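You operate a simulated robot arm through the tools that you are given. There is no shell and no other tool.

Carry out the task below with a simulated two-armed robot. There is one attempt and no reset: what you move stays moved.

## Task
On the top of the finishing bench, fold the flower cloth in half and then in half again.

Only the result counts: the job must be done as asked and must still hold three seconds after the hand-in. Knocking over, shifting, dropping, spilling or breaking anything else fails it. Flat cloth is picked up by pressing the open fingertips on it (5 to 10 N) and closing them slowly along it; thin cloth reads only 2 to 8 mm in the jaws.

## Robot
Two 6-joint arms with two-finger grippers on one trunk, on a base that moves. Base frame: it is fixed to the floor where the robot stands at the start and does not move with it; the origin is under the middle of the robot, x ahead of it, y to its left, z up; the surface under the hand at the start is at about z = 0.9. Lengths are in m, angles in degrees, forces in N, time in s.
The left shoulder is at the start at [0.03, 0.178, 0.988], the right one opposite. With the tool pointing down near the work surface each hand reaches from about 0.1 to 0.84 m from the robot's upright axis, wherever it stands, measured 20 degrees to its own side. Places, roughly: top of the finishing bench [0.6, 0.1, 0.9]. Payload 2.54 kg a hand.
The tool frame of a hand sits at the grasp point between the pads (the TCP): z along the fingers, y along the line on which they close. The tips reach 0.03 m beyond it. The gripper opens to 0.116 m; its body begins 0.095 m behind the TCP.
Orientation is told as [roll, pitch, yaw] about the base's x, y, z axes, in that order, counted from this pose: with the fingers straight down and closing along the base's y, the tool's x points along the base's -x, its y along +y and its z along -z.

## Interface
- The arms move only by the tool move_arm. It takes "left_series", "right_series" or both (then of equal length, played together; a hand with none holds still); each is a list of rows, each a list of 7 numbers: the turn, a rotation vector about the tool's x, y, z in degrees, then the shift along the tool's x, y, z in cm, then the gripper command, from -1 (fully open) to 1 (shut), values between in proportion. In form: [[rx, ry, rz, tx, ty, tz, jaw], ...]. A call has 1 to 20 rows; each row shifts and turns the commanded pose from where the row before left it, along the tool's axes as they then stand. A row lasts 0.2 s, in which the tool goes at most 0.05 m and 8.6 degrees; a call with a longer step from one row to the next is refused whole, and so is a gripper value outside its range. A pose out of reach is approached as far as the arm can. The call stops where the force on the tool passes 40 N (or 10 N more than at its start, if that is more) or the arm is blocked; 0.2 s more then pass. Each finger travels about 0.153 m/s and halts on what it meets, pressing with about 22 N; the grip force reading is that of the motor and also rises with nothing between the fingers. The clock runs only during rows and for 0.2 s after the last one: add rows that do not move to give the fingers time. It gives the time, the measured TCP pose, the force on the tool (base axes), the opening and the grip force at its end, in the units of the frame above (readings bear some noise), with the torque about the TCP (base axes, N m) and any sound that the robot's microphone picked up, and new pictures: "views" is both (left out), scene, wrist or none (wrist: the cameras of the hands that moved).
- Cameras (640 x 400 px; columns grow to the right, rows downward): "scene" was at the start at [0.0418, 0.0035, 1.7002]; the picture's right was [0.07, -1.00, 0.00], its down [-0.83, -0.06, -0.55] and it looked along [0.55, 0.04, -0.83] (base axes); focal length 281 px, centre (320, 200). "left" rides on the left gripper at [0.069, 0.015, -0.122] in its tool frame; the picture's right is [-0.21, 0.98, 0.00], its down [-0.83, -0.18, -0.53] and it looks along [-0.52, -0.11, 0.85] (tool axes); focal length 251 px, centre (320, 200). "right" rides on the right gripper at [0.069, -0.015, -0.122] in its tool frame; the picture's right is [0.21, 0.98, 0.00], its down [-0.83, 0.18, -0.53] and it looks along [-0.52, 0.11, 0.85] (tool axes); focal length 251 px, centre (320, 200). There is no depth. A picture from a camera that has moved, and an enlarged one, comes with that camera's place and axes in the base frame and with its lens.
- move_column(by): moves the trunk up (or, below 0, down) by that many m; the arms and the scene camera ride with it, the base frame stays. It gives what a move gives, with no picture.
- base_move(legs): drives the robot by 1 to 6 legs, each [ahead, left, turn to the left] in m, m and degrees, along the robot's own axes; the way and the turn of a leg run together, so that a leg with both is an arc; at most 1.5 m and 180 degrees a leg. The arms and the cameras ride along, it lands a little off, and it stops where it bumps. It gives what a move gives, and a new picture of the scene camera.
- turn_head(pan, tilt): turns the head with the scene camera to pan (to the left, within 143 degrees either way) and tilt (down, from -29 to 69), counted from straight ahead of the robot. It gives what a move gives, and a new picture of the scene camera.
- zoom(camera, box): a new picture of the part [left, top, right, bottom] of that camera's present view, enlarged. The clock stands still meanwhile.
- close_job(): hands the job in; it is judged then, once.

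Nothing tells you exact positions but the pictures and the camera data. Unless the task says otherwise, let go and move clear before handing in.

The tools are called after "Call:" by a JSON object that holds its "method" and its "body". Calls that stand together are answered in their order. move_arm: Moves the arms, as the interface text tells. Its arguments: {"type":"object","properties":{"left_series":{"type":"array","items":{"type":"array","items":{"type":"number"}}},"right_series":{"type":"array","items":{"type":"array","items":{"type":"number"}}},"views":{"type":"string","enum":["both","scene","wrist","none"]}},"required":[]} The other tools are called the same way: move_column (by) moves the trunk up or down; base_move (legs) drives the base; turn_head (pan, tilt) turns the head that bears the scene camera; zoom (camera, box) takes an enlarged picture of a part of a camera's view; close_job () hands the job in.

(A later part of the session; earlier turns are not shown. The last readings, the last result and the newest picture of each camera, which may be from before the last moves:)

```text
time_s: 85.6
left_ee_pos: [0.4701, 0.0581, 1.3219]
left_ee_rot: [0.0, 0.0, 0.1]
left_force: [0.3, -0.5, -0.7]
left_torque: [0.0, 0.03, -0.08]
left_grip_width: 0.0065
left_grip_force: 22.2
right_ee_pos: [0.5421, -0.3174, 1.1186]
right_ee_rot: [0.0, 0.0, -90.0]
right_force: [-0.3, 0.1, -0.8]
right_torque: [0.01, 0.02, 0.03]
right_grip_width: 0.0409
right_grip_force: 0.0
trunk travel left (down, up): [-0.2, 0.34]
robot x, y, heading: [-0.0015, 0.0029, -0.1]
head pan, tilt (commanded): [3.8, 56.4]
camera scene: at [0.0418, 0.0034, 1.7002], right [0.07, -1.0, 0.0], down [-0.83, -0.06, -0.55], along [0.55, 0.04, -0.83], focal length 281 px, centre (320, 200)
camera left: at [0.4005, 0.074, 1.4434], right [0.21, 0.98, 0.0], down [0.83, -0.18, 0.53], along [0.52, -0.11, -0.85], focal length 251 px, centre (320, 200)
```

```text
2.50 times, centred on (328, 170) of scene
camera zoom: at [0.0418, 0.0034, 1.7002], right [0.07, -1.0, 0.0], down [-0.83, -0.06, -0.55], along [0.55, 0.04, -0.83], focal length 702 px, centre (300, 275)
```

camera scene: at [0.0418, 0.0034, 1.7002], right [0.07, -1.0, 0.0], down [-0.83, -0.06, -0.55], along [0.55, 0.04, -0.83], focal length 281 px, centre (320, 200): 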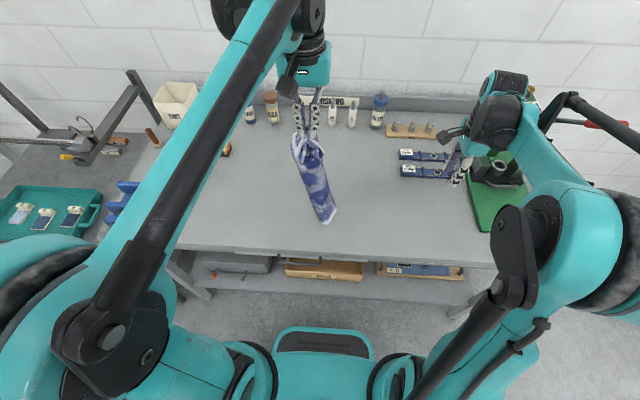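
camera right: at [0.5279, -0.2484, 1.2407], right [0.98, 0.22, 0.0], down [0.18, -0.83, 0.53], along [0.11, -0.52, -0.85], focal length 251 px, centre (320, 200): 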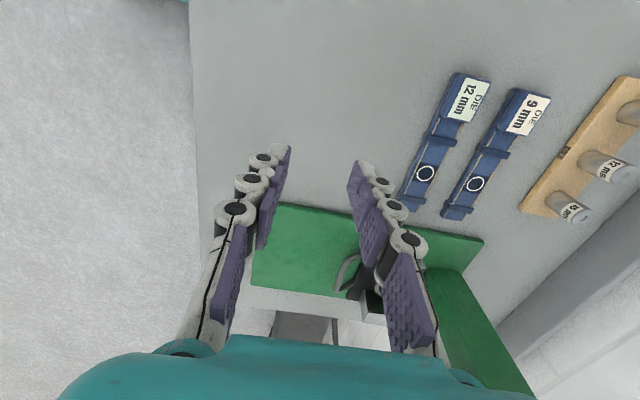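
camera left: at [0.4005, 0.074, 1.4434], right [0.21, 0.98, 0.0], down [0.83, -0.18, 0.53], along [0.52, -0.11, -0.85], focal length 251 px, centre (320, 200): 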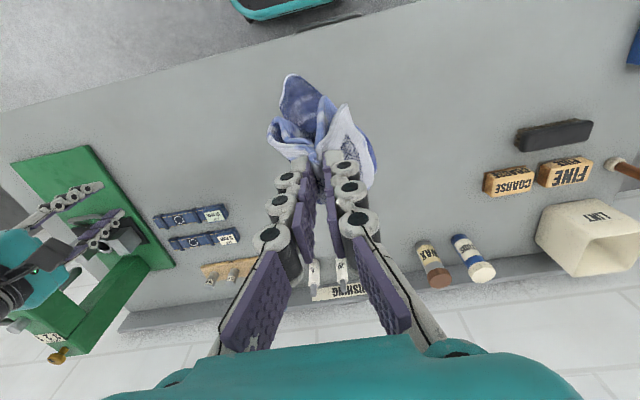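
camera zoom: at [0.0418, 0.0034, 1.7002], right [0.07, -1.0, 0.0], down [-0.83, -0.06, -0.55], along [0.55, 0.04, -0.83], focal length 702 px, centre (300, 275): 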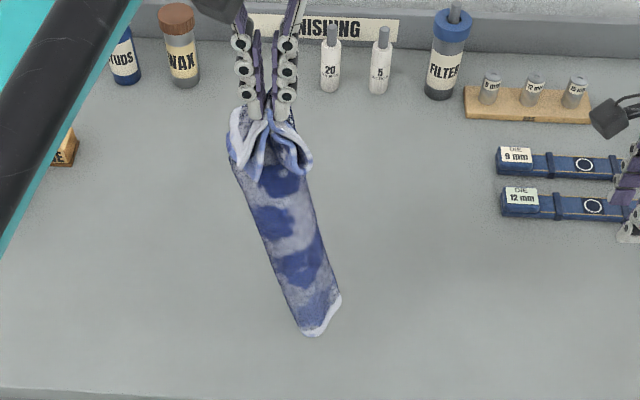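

The strip is clear of the bench but still twisting. I'll wait a couple of seconds for it to settle.

Call:
{"method": "move_arm", "body": {"left_series": [[0, 0, 0, 0, 0, 0, 1], [0, 0, 0, 0, 0, 0, 1], [0, 0, 0, 0, 0, 0, 1], [0, 0, 0, 0, 0, 0, 1], [0, 0, 0, 0, 0, 0, 1], [0, 0, 0, 0, 0, 0, 1], [0, 0, 0, 0, 0, 0, 1], [0, 0, 0, 0, 0, 0, 1], [0, 0, 0, 0, 0, 0, 1], [0, 0, 0, 0, 0, 0, 1], [0, 0, 0, 0, 0, 0, 1], [0, 0, 0, 0, 0, 0, 1]], "views": "none"}}

Call:
{"method": "zoom", "body": {"camera": "scene", "box": [240, 90, 416, 250]}}

```text
time_s: 88.2
left_ee_pos: [0.4698, 0.0589, 1.3217]
left_ee_rot: [0.1, 0.0, 0.1]
left_force: [0.2, 0.3, -0.3]
left_torque: [0.03, 0.03, -0.1]
left_grip_width: 0.0064
left_grip_force: 21.8
right_ee_pos: [0.5414, -0.3172, 1.1187]
right_ee_rot: [0.0, 0.0, -90.0]
right_force: [0.0, 0.8, 0.2]
right_torque: [0.02, -0.01, -0.02]
right_grip_width: 0.0404
right_grip_force: 0.1
trunk travel left (down, up): [-0.2, 0.34]
robot x, y, heading: [-0.0003, 0.0002, 0.3]
head pan, tilt (commanded): [3.8, 56.4]
```

```text
2.50 times, centred on (328, 170) of scene
camera zoom: at [0.0419, 0.0034, 1.7002], right [0.07, -1.0, 0.0], down [-0.83, -0.06, -0.55], along [0.55, 0.04, -0.83], focal length 702 px, centre (300, 275)
```

zoom: 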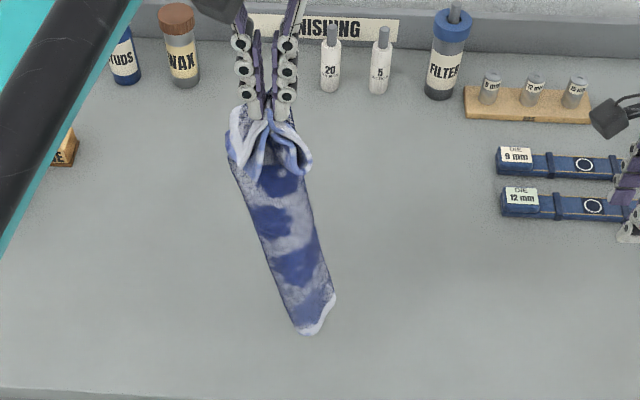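

It has settled, but I need a closer look at its cross-section before deciding how to lay it down.

Call:
{"method": "zoom", "body": {"camera": "scene", "box": [288, 120, 352, 190]}}

Call:
{"method": "zoom", "body": {"camera": "left", "box": [240, 50, 400, 150]}}

Call:
{"method": "zoom", "body": {"camera": "scene", "box": [290, 150, 354, 230]}}

```text
5.71 times, centred on (320, 155) of scene
camera zoom: at [0.0419, 0.0034, 1.7002], right [0.07, -1.0, 0.0], down [-0.83, -0.06, -0.55], along [0.55, 0.04, -0.83], focal length 1605 px, centre (320, 457)
```

zoom: 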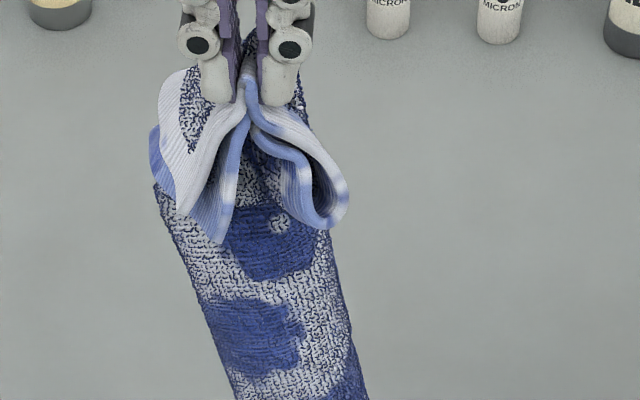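

```text
4.00 times, centred on (320, 100) of left
camera zoom: at [0.4005, 0.0741, 1.4434], right [0.21, 0.98, 0.0], down [0.83, -0.18, 0.53], along [0.52, -0.11, -0.85], focal length 1006 px, centre (320, 600)
```

zoom: 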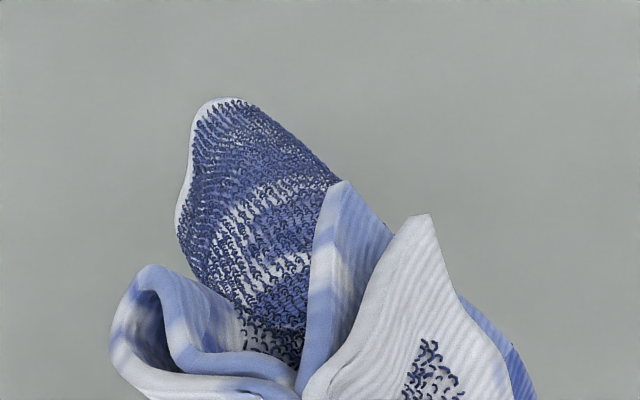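

```text
5.00 times, centred on (322, 190) of scene
camera zoom: at [0.0419, 0.0034, 1.7002], right [0.07, -1.0, 0.0], down [-0.83, -0.06, -0.55], along [0.55, 0.04, -0.83], focal length 1404 px, centre (310, 250)
```

zoom: 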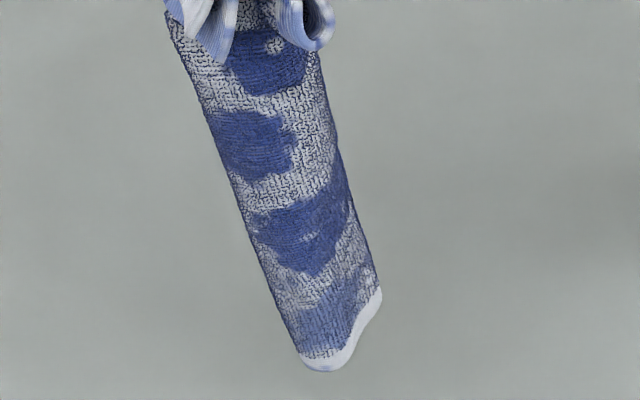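

The strip hangs curled with its concave side facing away, so it will open best if laid far end first with the hand drawing back toward me. I'm moving forward and pitching the fingers forward so the hand can reach.

Call:
{"method": "move_arm", "body": {"left_series": [[0, 0, 0, -2.0, 0, 0, 1], [0, 0, 0, -2.0, 0, 0, 1], [0, 0, 0, -2.0, 0, 0, 1], [0, 0, 0, -2.0, 0, 0, 1], [0, 0, 0, -2.0, 0, 0, 1], [0, -8, 0, 0, 0, 0, 1], [0, -8, 0, 0, 0, 0, 1], [0, -8, 0, 0, 0, 0, 1], [0, -8, 0, 0, 0, 0, 1], [0, -8, 0, 0, 0, 0, 1], [0, -8, 0, 0, 0, 0, 1], [0, -8, 0, 0, 0, 0, 1], [0, 0, 0, 0, 0, 0, 1], [0, 0, 0, 0, 0, 0, 1], [0, 0, 0, 0, 0, 0, 1]], "views": "scene"}}

Call:
{"method": "zoom", "body": {"camera": "scene", "box": [240, 80, 416, 230]}}

```text
time_s: 91.4
left_ee_pos: [0.5695, 0.0593, 1.3224]
left_ee_rot: [0.1, -55.9, 0.0]
left_force: [-0.9, 0.2, -1.3]
left_torque: [0.04, 0.07, -0.03]
left_grip_width: 0.0061
left_grip_force: 22.4
right_ee_pos: [0.542, -0.3174, 1.1178]
right_ee_rot: [0.0, 0.0, -90.1]
right_force: [-0.1, 0.5, -1.2]
right_torque: [0.0, -0.03, 0.0]
right_grip_width: 0.0406
right_grip_force: 0.0
trunk travel left (down, up): [-0.2, 0.34]
robot x, y, heading: [-0.0006, -0.0009, -0.2]
head pan, tilt (commanded): [3.8, 56.4]
camera scene: at [0.042, 0.0033, 1.7002], right [0.07, -1.0, 0.0], down [-0.83, -0.06, -0.55], along [0.55, 0.04, -0.83], focal length 281 px, centre (320, 200)
```

scene: 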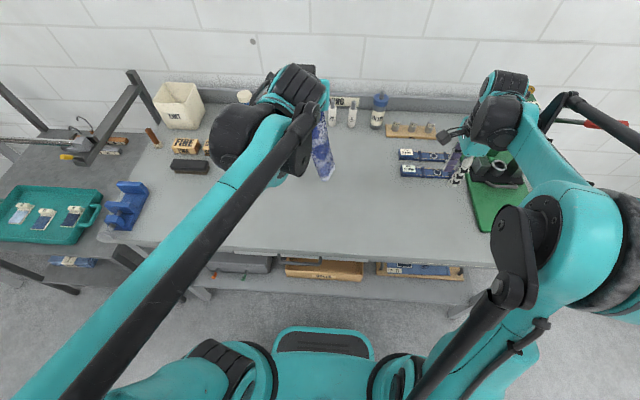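

```text
2.67 times, centred on (328, 155) of scene
camera zoom: at [0.042, 0.0033, 1.7002], right [0.07, -1.0, 0.0], down [-0.83, -0.06, -0.55], along [0.55, 0.04, -0.83], focal length 749 px, centre (299, 320)
```

zoom: 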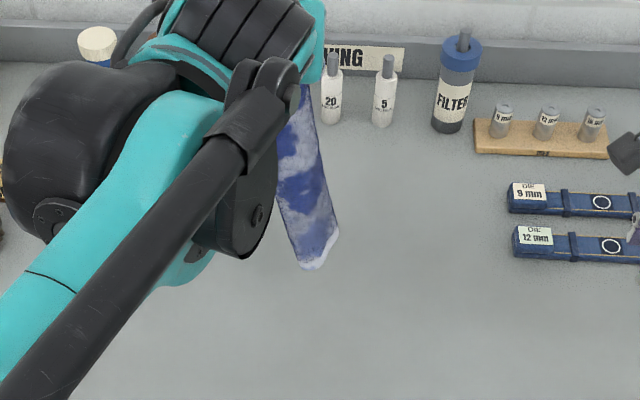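

The strip is clear but twisted about 45° at its lower end. I'm yawing the hand to bring the lower end's width parallel to y.

Call:
{"method": "move_arm", "body": {"left_series": [[6.63, 0, 4.47, 0, 0, 0, 1], [6.63, 0, 4.47, 0, 0, 0, 1], [6.63, 0, 4.47, 0, 0, 0, 1], [6.63, 0, 4.47, 0, 0, 0, 1], [6.63, 0, 4.47, 0, 0, 0, 1], [0, 0, 0, 0, 0, 0, 1], [0, 0, 0, 0, 0, 0, 1], [0, 0, 0, 0, 0, 0, 1], [0, 0, 0, 0, 0, 0, 1], [0, 0, 0, 0, 0, 0, 1], [0, 0, 0, 0, 0, 0, 1]], "views": "scene"}}

Call:
{"method": "zoom", "body": {"camera": "scene", "box": [240, 80, 416, 230]}}

```text
time_s: 93.8
left_ee_pos: [0.5693, 0.0584, 1.3218]
left_ee_rot: [0.1, -56.0, -40.0]
left_force: [0.0, -0.2, -0.2]
left_torque: [0.02, 0.02, 0.1]
left_grip_width: 0.0054
left_grip_force: 22.1
right_ee_pos: [0.5417, -0.3177, 1.1199]
right_ee_rot: [0.0, 0.0, -90.0]
right_force: [-0.5, -1.1, 0.0]
right_torque: [0.02, -0.03, -0.03]
right_grip_width: 0.0407
right_grip_force: 0.0
trunk travel left (down, up): [-0.2, 0.34]
robot x, y, heading: [0.0015, 0.0026, 0.1]
head pan, tilt (commanded): [3.8, 56.4]
camera scene: at [0.0419, 0.0034, 1.7002], right [0.07, -1.0, 0.0], down [-0.83, -0.06, -0.55], along [0.55, 0.04, -0.83], focal length 281 px, centre (320, 200)
```

scene: 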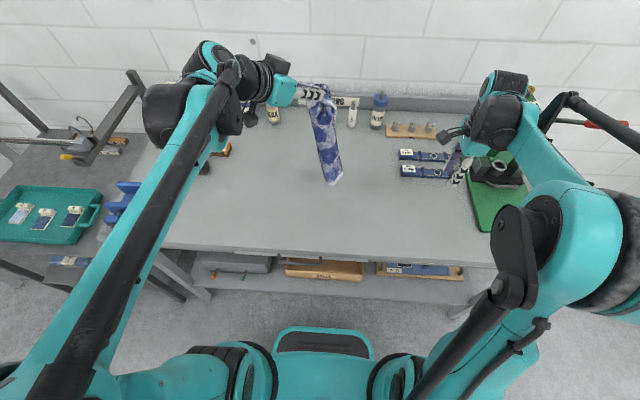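

```text
2.67 times, centred on (328, 155) of scene
camera zoom: at [0.0419, 0.0034, 1.7002], right [0.07, -1.0, 0.0], down [-0.83, -0.06, -0.55], along [0.55, 0.04, -0.83], focal length 749 px, centre (299, 320)
```

zoom: 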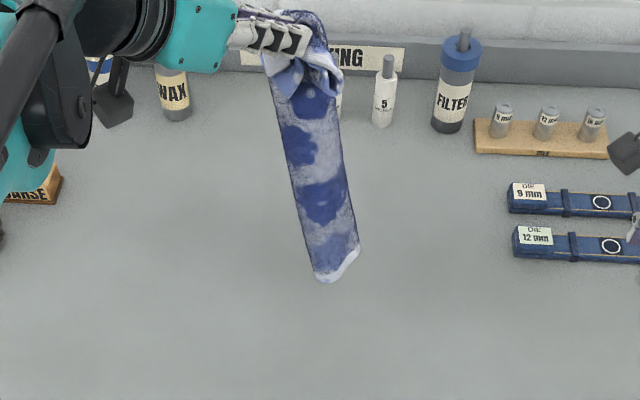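

The strip hangs folded lengthwise to about half its width, so it may need opening after laying. I'm moving forward so its free end is above x of about 0.75, still clear of the bottles.

Call:
{"method": "move_arm", "body": {"left_series": [[0, 0, 0, -0.56, 2.04, 0.83, 1], [0, 0, 0, -0.56, 2.04, 0.83, 1], [0, 0, 0, -0.56, 2.04, 0.83, 1], [0, 0, 0, -0.56, 2.04, 0.83, 1], [0, 0, 0, -0.56, 2.04, 0.83, 1], [0, 0, 0, -0.56, 2.04, 0.83, 1], [0, 0, 0, 0, 0, 0, 1], [0, 0, 0, 0, 0, 0, 1], [0, 0, 0, 0, 0, 0, 1], [0, 0, 0, 0, 0, 0, 1], [0, 0, 0, 0, 0, 0, 1]], "views": "scene"}}

Call:
{"method": "zoom", "body": {"camera": "scene", "box": [240, 80, 416, 230]}}

```text
time_s: 96.2
left_ee_pos: [0.6933, 0.1142, 1.3219]
left_ee_rot: [0.0, -56.0, -40.1]
left_force: [-0.1, 0.5, -0.1]
left_torque: [-0.01, 0.03, 0.07]
left_grip_width: 0.0056
left_grip_force: 21.7
right_ee_pos: [0.5404, -0.3177, 1.1195]
right_ee_rot: [0.0, 0.0, -90.0]
right_force: [0.3, -0.3, 0.4]
right_torque: [0.0, 0.01, -0.01]
right_grip_width: 0.0405
right_grip_force: 0.1
trunk travel left (down, up): [-0.2, 0.34]
robot x, y, heading: [0.0012, 0.0002, 0.4]
head pan, tilt (commanded): [3.8, 56.4]
camera scene: at [0.0418, 0.0034, 1.7002], right [0.07, -1.0, 0.0], down [-0.83, -0.06, -0.55], along [0.55, 0.04, -0.83], focal length 281 px, centre (320, 200)
```

scene: 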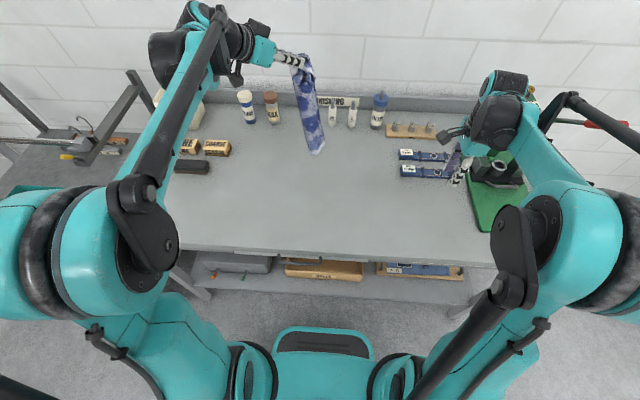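

```text
2.67 times, centred on (328, 155) of scene
camera zoom: at [0.0418, 0.0034, 1.7002], right [0.07, -1.0, 0.0], down [-0.83, -0.06, -0.55], along [0.55, 0.04, -0.83], focal length 749 px, centre (299, 320)
```

zoom: 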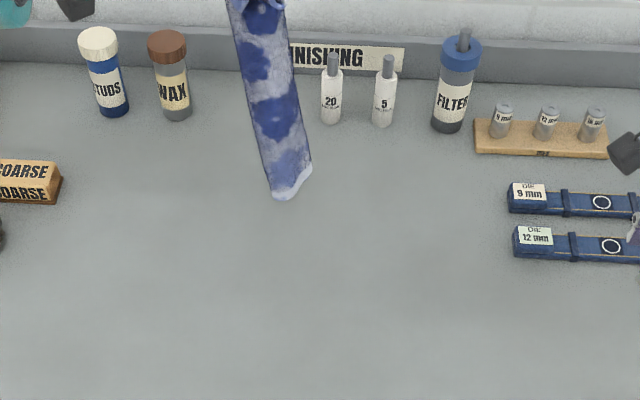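

The free end hangs above about (0.76, 0.06). I'm lowering it to touch down, then drawing the hand back and down to lay the strip along x.

Call:
{"method": "move_arm", "body": {"left_series": [[0, 0, 0, 1.87, 0, 1.26, 1], [0, 0, 0, 1.87, 0, 1.26, 1], [0, 0, 0, 1.61, -1.49, -0.18, 1], [0, 0, 0, 1.61, -1.49, -0.18, 1], [0, 0, 0, 1.61, -1.49, -0.18, 1], [0, 0, 0, 2.32, -1.44, 0.13, 1], [0, 0, 0, 2.32, -1.44, 0.13, 1], [0, 0, 0, 2.32, -1.44, 0.13, 1], [0, 0, 0, 2.16, -1.08, 0.38, 1], [0, 0, 0, 2.16, -1.08, 0.38, 1], [0, 0, 0, 2.16, -1.08, 0.38, 1], [0, 0, 0, 2.16, -1.08, 0.38, 1], [0, 0, 0, 0, 0, 0, 1]], "views": "scene"}}

Call:
{"method": "zoom", "body": {"camera": "scene", "box": [230, 90, 406, 240]}}

```text
time_s: 99.0
left_ee_pos: [0.5329, 0.0802, 1.0984]
left_ee_rot: [0.0, -56.0, -40.0]
left_force: [0.0, -0.2, -1.0]
left_torque: [0.03, 0.01, 0.07]
left_grip_width: 0.0053
left_grip_force: 21.9
right_ee_pos: [0.5405, -0.3175, 1.1199]
right_ee_rot: [0.0, 0.0, -89.9]
right_force: [0.2, -0.6, 0.1]
right_torque: [-0.01, 0.0, -0.02]
right_grip_width: 0.0405
right_grip_force: 0.1
trunk travel left (down, up): [-0.2, 0.34]
robot x, y, heading: [-0.0001, 0.0017, 0.1]
head pan, tilt (commanded): [3.8, 56.4]
camera scene: at [0.0419, 0.0034, 1.7002], right [0.07, -1.0, 0.0], down [-0.83, -0.06, -0.55], along [0.55, 0.04, -0.83], focal length 281 px, centre (320, 200)
```

scene: 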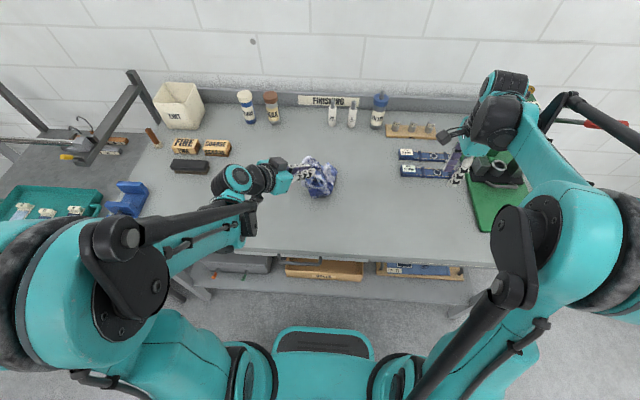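

```text
2.67 times, centred on (318, 165) of scene
camera zoom: at [0.0419, 0.0034, 1.7002], right [0.07, -1.0, 0.0], down [-0.83, -0.06, -0.55], along [0.55, 0.04, -0.83], focal length 749 px, centre (325, 293)
```

zoom: 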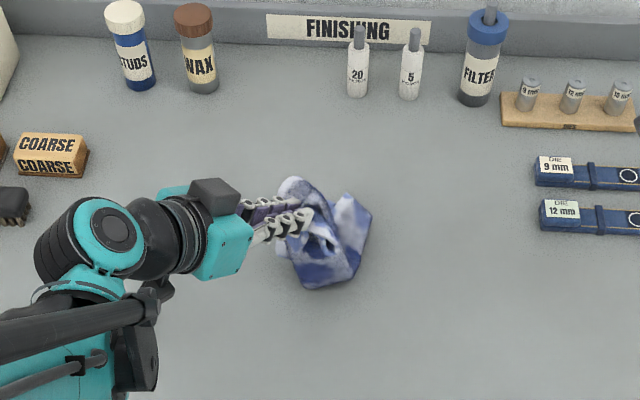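

The far end is still at about x 0.76, so the strip is being laid rather than dragged. I'm continuing back and down.

Call:
{"method": "move_arm", "body": {"left_series": [[0, 0, 0, 2.1, -1.0, 0.46, 1], [0, 0, 0, 2.1, -1.0, 0.46, 1], [0, 0, 0, 2.1, -1.0, 0.46, 1], [0, 0, 0, 2.1, -1.0, 0.46, 1], [0, 0, 0, 2.1, -0.88, 0.47, 1], [0, 0, 0, 2.1, -0.88, 0.47, 1], [0, 0, 0, 2.1, -0.88, 0.47, 1], [0, 0, 0, 0, 0, 0, 1]], "views": "both"}}

Call:
{"method": "zoom", "body": {"camera": "scene", "box": [230, 110, 406, 260]}}

```text
time_s: 100.8
left_ee_pos: [0.4731, 0.0647, 1.0315]
left_ee_rot: [-0.2, -55.9, -40.0]
left_force: [0.0, 0.5, -1.2]
left_torque: [-0.03, 0.05, 0.04]
left_grip_width: 0.0053
left_grip_force: 21.7
left hand out of reach, approached as far as the arm can: row 4, 5, 6, 7
right_ee_pos: [0.541, -0.317, 1.1187]
right_ee_rot: [0.0, 0.0, -89.9]
right_force: [-0.6, 1.2, 0.4]
right_torque: [-0.03, 0.01, 0.01]
right_grip_width: 0.0406
right_grip_force: 0.0
trunk travel left (down, up): [-0.2, 0.34]
robot x, y, heading: [0.0025, 0.0038, 0.1]
head pan, tilt (commanded): [3.8, 56.4]
camera scene: at [0.0422, 0.0034, 1.7002], right [0.07, -1.0, 0.0], down [-0.83, -0.06, -0.55], along [0.55, 0.04, -0.83], focal length 281 px, centre (320, 200)
camera left: at [0.3761, 0.1662, 1.0427], right [0.72, 0.67, 0.18], down [-0.1, -0.15, 0.98], along [0.69, -0.73, -0.04], focal length 251 px, centre (320, 200)
```

scene: 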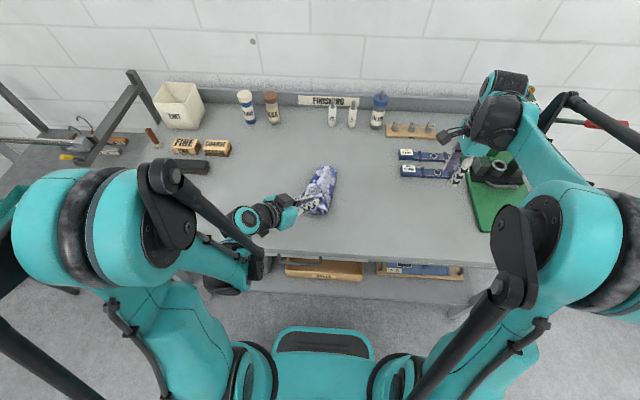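
left: 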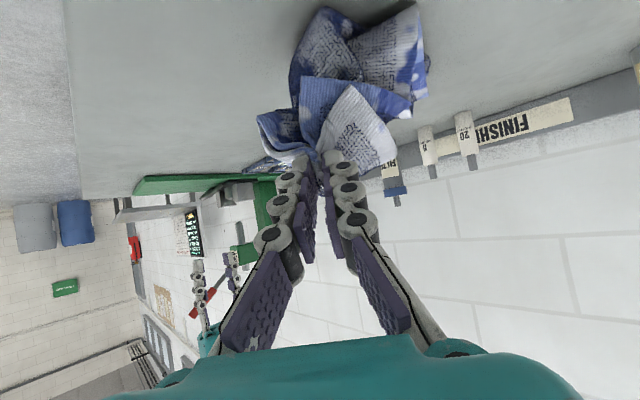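

```text
2.67 times, centred on (318, 185) of scene
camera zoom: at [0.0422, 0.0034, 1.7002], right [0.07, -1.0, 0.0], down [-0.83, -0.06, -0.55], along [0.55, 0.04, -0.83], focal length 749 px, centre (325, 240)
```

zoom: 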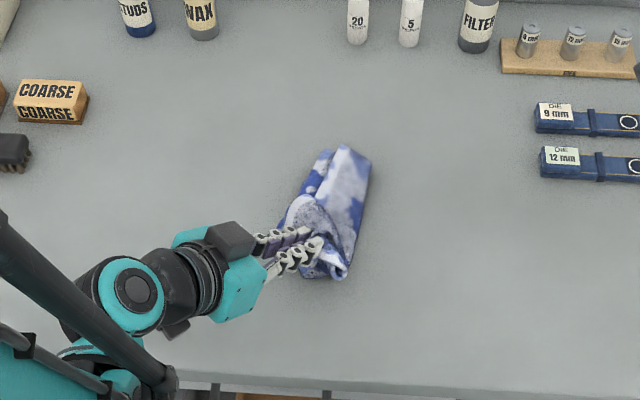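

The hand can't get lower with this steep pitch. I'm rotating the tool back to vertical, then turning the yaw back to zero while settling to the commanded low position.

Call:
{"method": "move_arm", "body": {"left_series": [[0, 8, 0, 0, 0, 0, 1], [0, 8, 0, 0, 0, 0, 1], [0, 8, 0, 0, 0, 0, 1], [0, 8, 0, 0, 0, 0, 1], [0, 8, 0, 0, 0, 0, 1], [0, 8, 0, 0, 0, 0, 1], [0, 8, 0, 0, 0, 0, 1], [0, 0, -8, 0, 0, 0, 1], [0, 0, -8, 0, 0, 0, 1], [0, 0, -8, 0, 0, 0, 1], [0, 0, -8, 0, 0, 0, 1], [0, 0, -8, 0, 0, 0, 1], [0, 0, 0, 0, 0, 0, 1]], "views": "both"}}

Call:
{"method": "zoom", "body": {"camera": "scene", "box": [230, 110, 406, 260]}}

```text
time_s: 103.6
left_ee_pos: [0.4727, 0.0646, 1.0325]
left_ee_rot: [0.0, 0.0, 0.1]
left_force: [0.5, -0.1, 0.4]
left_torque: [0.03, 0.02, -0.06]
left_grip_width: 0.0048
left_grip_force: 21.9
right_ee_pos: [0.54, -0.3179, 1.1189]
right_ee_rot: [0.1, 0.0, -90.0]
right_force: [0.0, 0.4, -1.0]
right_torque: [0.0, -0.02, 0.03]
right_grip_width: 0.0404
right_grip_force: 0.1
trunk travel left (down, up): [-0.2, 0.34]
robot x, y, heading: [-0.0013, 0.001, 0.1]
head pan, tilt (commanded): [3.8, 56.4]
camera scene: at [0.0419, 0.0033, 1.7002], right [0.07, -1.0, 0.0], down [-0.83, -0.06, -0.55], along [0.55, 0.04, -0.83], focal length 281 px, centre (320, 200)
camera left: at [0.4032, 0.0805, 1.1536], right [0.21, 0.98, 0.0], down [0.83, -0.18, 0.53], along [0.52, -0.11, -0.85], focal length 251 px, centre (320, 200)
```

scene: 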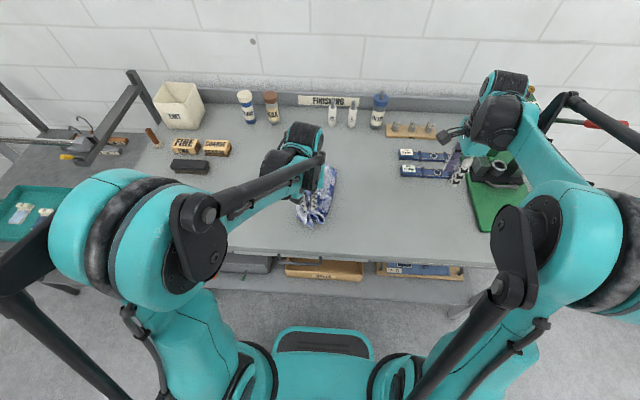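
left: 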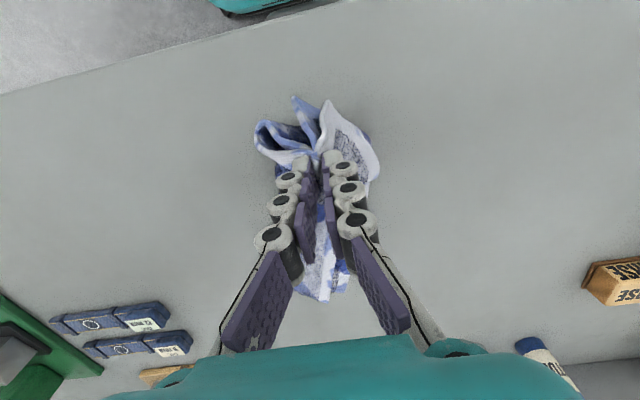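

```text
2.67 times, centred on (318, 185) of scene
camera zoom: at [0.0419, 0.0033, 1.7002], right [0.07, -1.0, 0.0], down [-0.83, -0.06, -0.55], along [0.55, 0.04, -0.83], focal length 749 px, centre (325, 240)
```

zoom: 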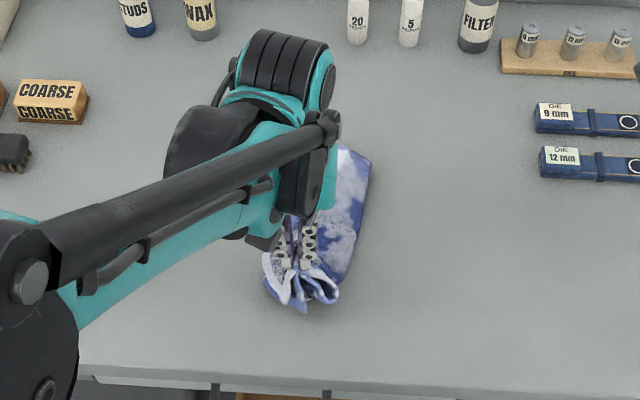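

The hand is vertical again at (0.473, 0.065, 1.03). I'm lowering it while moving back so the rest of the strip lies along x, keeping the near end on the bench.

Call:
{"method": "move_arm", "body": {"left_series": [[0, 0, 0, 0.6, -0.1, 1.0, 1], [0, 0, 0, 0.6, -0.1, 1.0, 1], [0, 0, 0, 0.6, -0.1, 1.0, 1], [0, 0, 0, 0.6, -0.1, 1.0, 1], [0, 0, 0, 0.6, -0.1, 1.0, 1], [0, 0, 0, 0.6, -0.1, 1.0, 1], [0, 0, 0, 0.6, -0.1, 1.0, 1], [0, 0, 0, 0.6, -0.1, 1.0, 1], [0, 0, 0, 0, 0, 0.3, 1], [0, 0, 0, 0, 0, 0, 1]], "views": "both"}}

Call:
{"method": "zoom", "body": {"camera": "scene", "box": [230, 110, 406, 260]}}

```text
time_s: 105.8
left_ee_pos: [0.4245, 0.0565, 0.9479]
left_ee_rot: [0.1, 0.0, 0.0]
left_force: [0.4, 0.2, 1.1]
left_torque: [0.01, -0.03, -0.04]
left_grip_width: 0.0048
left_grip_force: 21.7
right_ee_pos: [0.541, -0.317, 1.1184]
right_ee_rot: [0.0, -0.1, -90.1]
right_force: [0.9, -0.7, -0.1]
right_torque: [0.05, 0.03, -0.01]
right_grip_width: 0.0405
right_grip_force: 0.1
trunk travel left (down, up): [-0.2, 0.34]
robot x, y, heading: [-0.0004, 0.0003, -0.2]
head pan, tilt (commanded): [3.8, 56.4]
camera scene: at [0.0417, 0.0033, 1.7002], right [0.07, -1.0, 0.0], down [-0.83, -0.06, -0.55], along [0.55, 0.04, -0.83], focal length 281 px, centre (320, 200)
camera left: at [0.3553, 0.0736, 1.0701], right [0.21, 0.98, 0.0], down [0.83, -0.18, 0.53], along [0.52, -0.11, -0.85], focal length 251 px, centre (320, 200)
```

scene: 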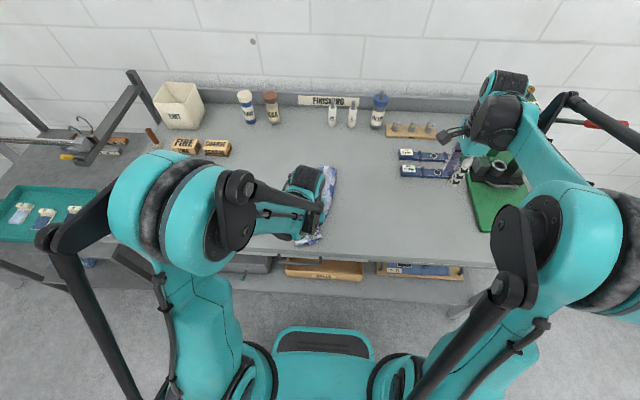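
left: 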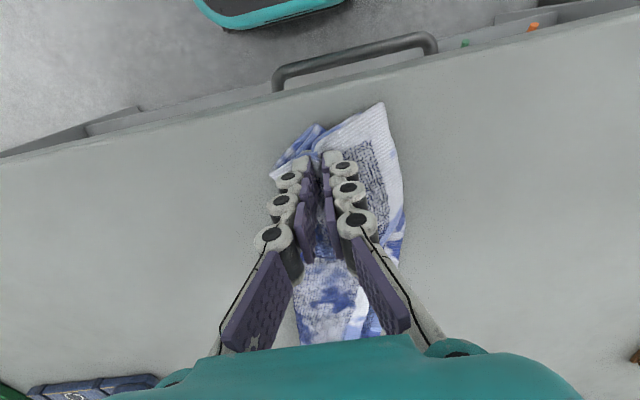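

```text
2.67 times, centred on (318, 185) of scene
camera zoom: at [0.0417, 0.0033, 1.7002], right [0.07, -1.0, 0.0], down [-0.83, -0.06, -0.55], along [0.55, 0.04, -0.83], focal length 749 px, centre (325, 240)
```

zoom: 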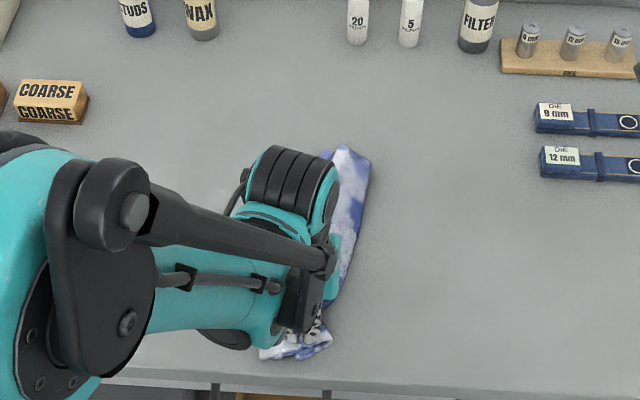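

The strip now lies along x, with its near end at about x 0.40, still on the bench. I'm lowering a touch and releasing gently to see how it relaxes.

Call:
{"method": "move_arm", "body": {"left_series": [[0, 0, 0, -0.3, 0, 0.5, 1], [0, 0, 0, -0.2, 0, 0.3, 1], [0, 0, 0, 0, 0, 0, 0.9], [0, 0, 0, 0, 0, 0, 0.8], [0, 0, 0, 0, 0, 0, 0.7], [0, 0, 0, 0, 0, 0, 0.6], [0, 0, 0, 0, 0, 0, 0.5], [0, 0, 0, 0, 0, 0, 0.4], [0, 0, 0, 0, 0, 0, 0.3], [0, 0, 0, 0, 0, -1, 0.3], [0, 0, 0, 0, 0, -2, 0.3], [0, 0, 0, 0, 0, -4, 0.3], [0, 0, 0, 0, 0, -4, 0.3], [0, 0, 0, 0, 4, -3, 0.3], [0, 0, 0, 0, 4.5, -2, 0.3], [0, 0, 0, 0, 4.5, 0, 0.3], [0, 0, 0, 0, 4.5, 0, 0.3], [0, 0, 0, 0, 4.5, 0, 0.3], [0, 0, 0, 0, 0, 0, 0.3]], "views": "both"}}

Call:
{"method": "zoom", "body": {"camera": "scene", "box": [230, 120, 406, 250]}}

```text
time_s: 109.8
left_ee_pos: [0.4295, 0.2777, 1.1016]
left_ee_rot: [0.0, 0.0, 0.1]
left_force: [0.7, 0.0, 0.4]
left_torque: [0.04, -0.02, 0.02]
left_grip_width: 0.0407
left_grip_force: 0.1
right_ee_pos: [0.5411, -0.3186, 1.1192]
right_ee_rot: [-0.1, 0.0, -90.0]
right_force: [-0.3, -0.4, 0.2]
right_torque: [-0.02, -0.04, -0.02]
right_grip_width: 0.0405
right_grip_force: 0.1
trunk travel left (down, up): [-0.2, 0.34]
robot x, y, heading: [0.0027, 0.001, -0.0]
head pan, tilt (commanded): [3.8, 56.4]
camera scene: at [0.0415, 0.0024, 1.7002], right [0.07, -1.0, 0.0], down [-0.83, -0.06, -0.55], along [0.55, 0.04, -0.83], focal length 281 px, centre (320, 200)
camera left: at [0.3602, 0.2926, 1.2236], right [0.21, 0.98, 0.0], down [0.83, -0.18, 0.53], along [0.52, -0.11, -0.85], focal length 251 px, centre (320, 200)
```

scene: 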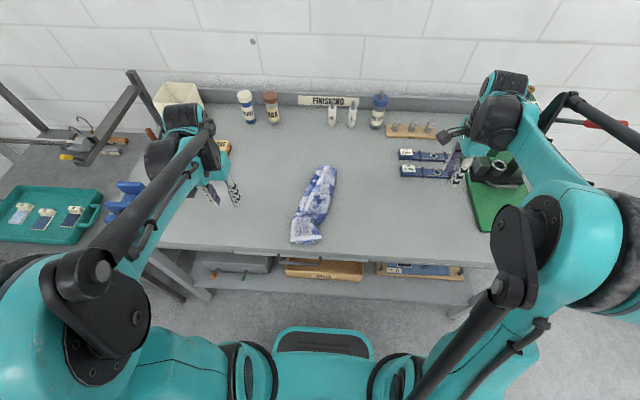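
left: 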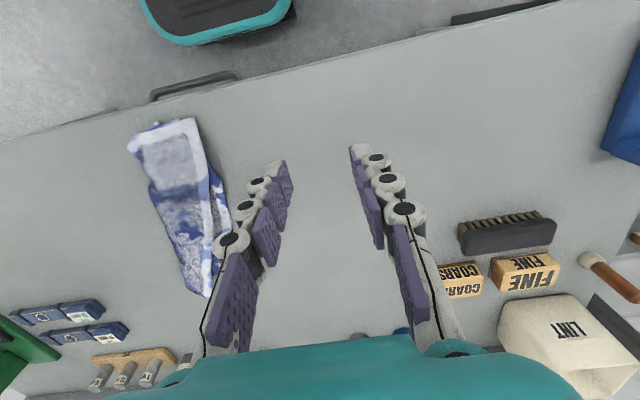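

```text
3.08 times, centred on (318, 185) of scene
camera zoom: at [0.0415, 0.0024, 1.7002], right [0.07, -1.0, 0.0], down [-0.83, -0.06, -0.55], along [0.55, 0.04, -0.83], focal length 864 px, centre (326, 246)
```

zoom: 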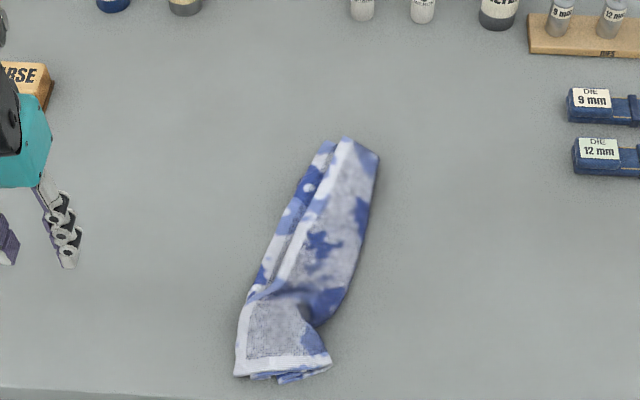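

The strip lies along x with its near end nicely spread; the far part looks narrower, probably with one side tucked under. I'll look closer.

Call:
{"method": "zoom", "body": {"camera": "scene", "box": [280, 155, 348, 248]}}

Call:
{"method": "zoom", "body": {"camera": "left", "box": [110, 100, 270, 300]}}

```text
4.30 times, centred on (314, 202) of scene
camera zoom: at [0.0415, 0.0024, 1.7002], right [0.07, -1.0, 0.0], down [-0.83, -0.06, -0.55], along [0.55, 0.04, -0.83], focal length 1208 px, centre (346, 194)
```

zoom: 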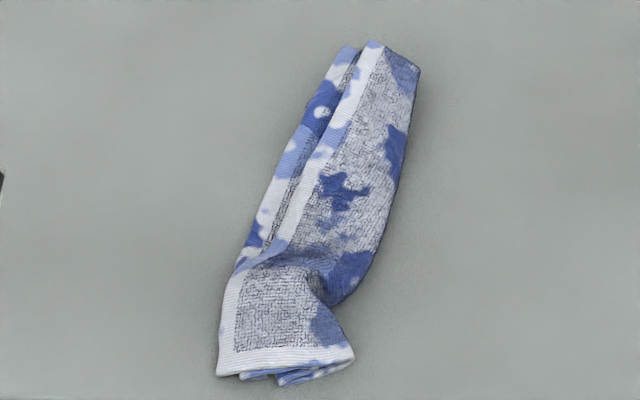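

```text
2.00 times, centred on (190, 200) of left
camera zoom: at [0.3602, 0.2926, 1.2236], right [0.21, 0.98, 0.0], down [0.83, -0.18, 0.53], along [0.52, -0.11, -0.85], focal length 503 px, centre (580, 200)
```

zoom: 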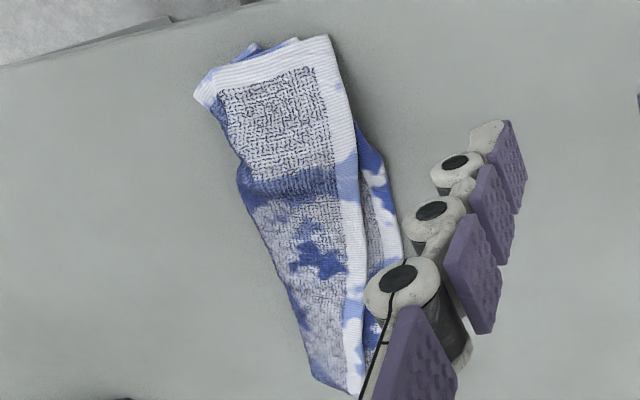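

The right (crease) side of the strip is tucked underneath, more so at the far end. I can unroll it by gripping the open left edge at both ends and drawing it left, so I'm positioning the left hand over the near-left corner and the right hand over the far-left corner.

Call:
{"method": "move_arm", "body": {"left_series": [[0, 0, 8.18, 0, 0, 0, 0.3], [0, 0, 8.18, 0, 0, 0, 0.3], [0, 0, 8.18, 0, 0, 0, 0.3], [0, 0, 8.18, 0, 0, 0, 0.3], [0, 0, 8.18, 0, 0, 0, 0.3], [0, 0, 8.18, 0, 0, 0, 0.3], [0, 0, 8.18, 0, 0, 0, 0.3], [0, 0, 8.18, 0, 0, 0, 0.3], [0, 0, 8.18, 0, 0, 0, 0.3], [0, 0, 8.18, 0, 0, 0, 0.3], [0, 0, 8.18, 0, 0, 0, 0.3], [0, 0, 0, -3.5, 0, 2, 0.3], [0, 0, 0, -3.5, 0, 2, 0.3], [0, 0, 0, -3.5, 0, 2, 0.3], [0, 0, 0, -3.5, 0, 2, 0.3], [0, 0, 0, -3.8, 0, 2, 0.3], [0, 0, 0, 0, 0, 0, 0.3]], "right_series": [[0, 0, 0, 2.82, 1.27, 0, 0.3], [0, 0, 0, 2.82, 1.27, 0, 0.3], [0, 0, 0, 2.82, 1.27, 0, 0.3], [0, 0, 0, 2.82, 1.27, 0, 0.3], [0, 0, 0, 2.82, 1.27, 0, 0.3], [0, 0, 0, 2.82, 1.27, 0, 0.3], [0, 0, 0, 2.82, 1.27, 0, 0.3], [0, 0, 0, 2.82, 1.27, 0, 0.3], [0, 0, 0, 2.82, 1.27, 0, 0.3], [0, 0, 0, 2.82, 1.27, 0, 0.3], [0, 0, 0, 2.8, 1.25, 0, 0.3], [0, 0, 0, 2.8, 1.25, 0, 0.3], [0, 0, 0, 0, 0, 3, 0.3], [0, 0, 0, 0, 0, 3, 0.3], [0, 0, 0, 0, 0, 3, 0.3], [0, 0, 0, 0, 0, 3, 0.3], [0, 0, 0, 0, 0, 0, 0.3]], "views": "both"}}

Call:
{"method": "zoom", "body": {"camera": "scene", "box": [270, 140, 360, 260]}}

```text
time_s: 113.4
left_ee_pos: [0.4278, 0.0989, 0.9993]
left_ee_rot: [0.0, 0.0, -89.9]
left_force: [-0.9, 0.2, -0.8]
left_torque: [0.0, 0.02, -0.01]
left_grip_width: 0.0405
left_grip_force: 0.0
right_ee_pos: [0.6917, 0.0211, 1.0]
right_ee_rot: [0.1, 0.1, -90.0]
right_force: [0.2, 0.0, -0.1]
right_torque: [0.0, -0.01, -0.01]
right_grip_width: 0.0407
right_grip_force: 0.1
trunk travel left (down, up): [-0.2, 0.34]
robot x, y, heading: [-0.0024, 0.0023, -0.1]
head pan, tilt (commanded): [3.8, 56.4]
camera scene: at [0.0408, 0.0042, 1.7002], right [0.07, -1.0, 0.0], down [-0.83, -0.06, -0.55], along [0.55, 0.04, -0.83], focal length 281 px, centre (320, 200)
camera right: at [0.679, 0.0906, 1.1215], right [0.98, 0.22, 0.0], down [0.18, -0.83, 0.53], along [0.12, -0.52, -0.85], focal length 251 px, centre (320, 200)
camera left: at [0.4436, 0.1684, 1.1211], right [0.98, -0.21, 0.0], down [-0.18, -0.83, 0.53], along [-0.11, -0.52, -0.85], focal length 251 px, centre (320, 200)
```

scene: 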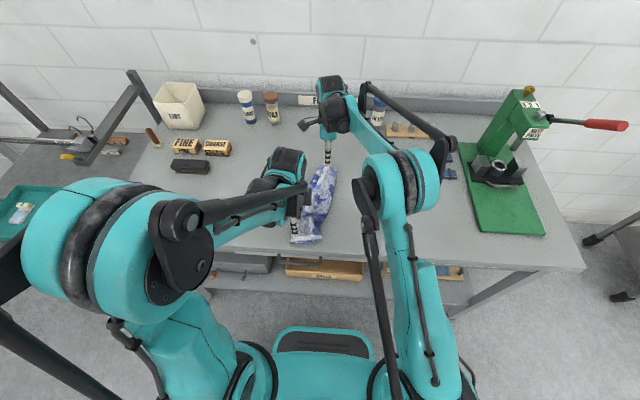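
right: 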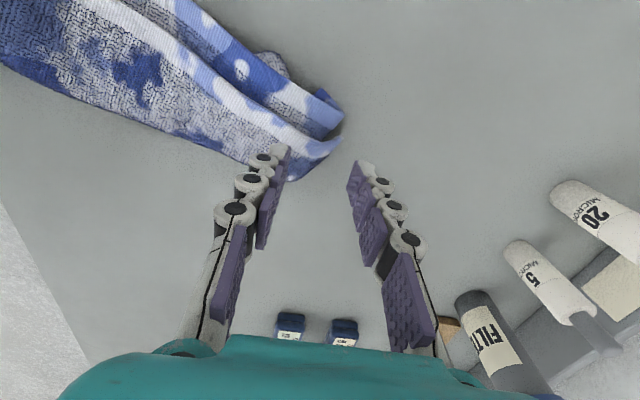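
left: 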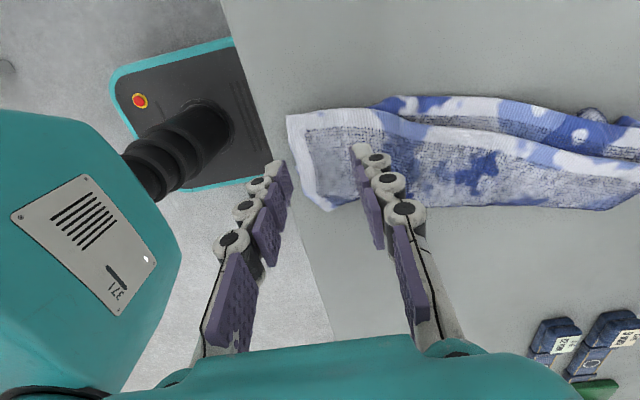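

```text
3.33 times, centred on (315, 200) of scene
camera zoom: at [0.0408, 0.0042, 1.7002], right [0.07, -1.0, 0.0], down [-0.83, -0.06, -0.55], along [0.55, 0.04, -0.83], focal length 936 px, centre (337, 200)
```

zoom: 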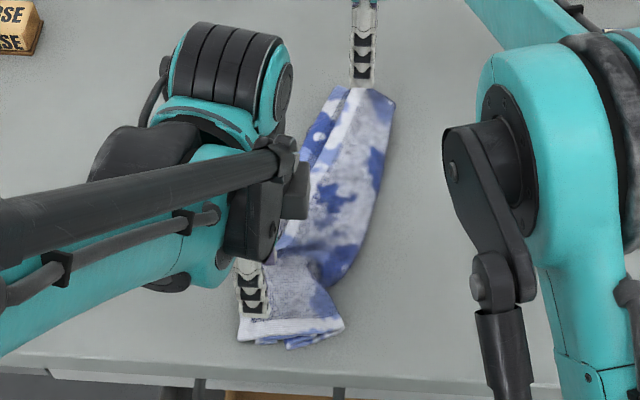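

I can see both left corners from the wrist cameras. I'm shifting the right hand back onto the overlap of both layers (about (0.647, 0.028)) and the left hand fully onto its corner, then lowering partway.

Call:
{"method": "move_arm", "body": {"left_series": [[0, 0, 0, 0.5, 1.2, 0, 0.3], [0, 0, 0, 0, 0, 2.0, 0.3], [0, 0, 0, 0, 0, 2.0, 0.3], [0, 0, 0, 0, 0, 1.0, 0.3], [0, 0, 0, 0, 0, 0, 0.3]], "right_series": [[0, 0, 0, 0.65, -4.4, 0, 0.3], [0, 0, 0, 0, 0, 2.0, 0.3], [0, 0, 0, 0, 0, 1.5, 0.3], [0, 0, 0, 0, 0, 0.5, 0.3], [0, 0, 0, 0, 0, 0, 0.3]], "views": "wrist"}}

```text
time_s: 114.6
left_ee_pos: [0.4406, 0.1044, 0.9496]
left_ee_rot: [0.0, 0.0, -90.1]
left_force: [-0.8, 0.5, 0.7]
left_torque: [0.04, -0.04, 0.0]
left_grip_width: 0.0405
left_grip_force: 0.1
right_ee_pos: [0.6492, 0.029, 0.9601]
right_ee_rot: [-0.1, 0.0, -90.0]
right_force: [0.1, -0.4, 0.1]
right_torque: [-0.02, 0.02, 0.01]
right_grip_width: 0.0408
right_grip_force: 0.1
trunk travel left (down, up): [-0.2, 0.34]
robot x, y, heading: [0.0003, -0.0004, -0.2]
head pan, tilt (commanded): [3.8, 56.4]
camera right: at [0.6352, 0.0966, 1.0822], right [0.98, 0.21, 0.0], down [0.18, -0.83, 0.53], along [0.11, -0.52, -0.85], focal length 251 px, centre (320, 200)
camera left: at [0.4564, 0.1734, 1.0724], right [0.98, -0.21, 0.0], down [-0.18, -0.83, 0.53], along [-0.11, -0.52, -0.85], focal length 251 px, centre (320, 200)
```

right: 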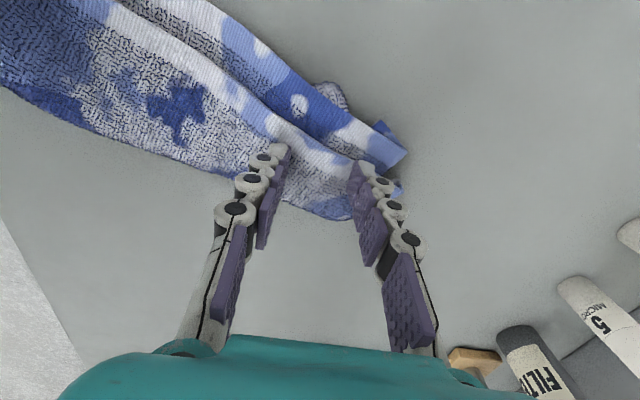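
left: 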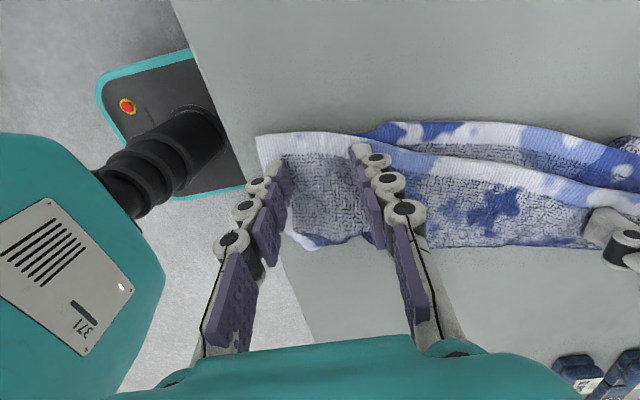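

Both hands are well placed; I'm moving the right 9 mm more to the left so one finger is on each layer's margin. Now lowering to contact.

Call:
{"method": "move_arm", "body": {"left_series": [[0, 0, 0, 0, 0, 0.8, 0.3], [0, 0, 0, 0, 0, 0.4, 0.3], [0, 0, 0, 0, 0, 0.1, 0.3], [0, 0, 0, 0, 0, 0.1, 0.3], [0, 0, 0, 0, 0, 0, 0.3]], "right_series": [[0, 0, 0, 0.9, 0, 0.6, 0.3], [0, 0, 0, 0, 0, 0.5, 0.3], [0, 0, 0, 0, 0, 0.3, 0.3], [0, 0, 0, 0, 0, 0.2, 0.3], [0, 0, 0, 0, 0, 0, 0.3]], "views": "none"}}

```text
time_s: 115.8
left_ee_pos: [0.4397, 0.1039, 0.9369]
left_ee_rot: [0.1, 0.0, -90.0]
left_force: [0.0, -0.4, 10.4]
left_torque: [-0.01, 0.03, 0.05]
left_grip_width: 0.0373
left_grip_force: 0.1
right_ee_pos: [0.6476, 0.0361, 0.9441]
right_ee_rot: [0.0, -0.1, -90.0]
right_force: [-0.2, 1.0, 12.2]
right_torque: [-0.02, 0.14, 0.03]
right_grip_width: 0.0388
right_grip_force: 0.1
trunk travel left (down, up): [-0.2, 0.34]
robot x, y, heading: [-0.0019, -0.0011, -0.2]
head pan, tilt (commanded): [3.8, 56.4]
```

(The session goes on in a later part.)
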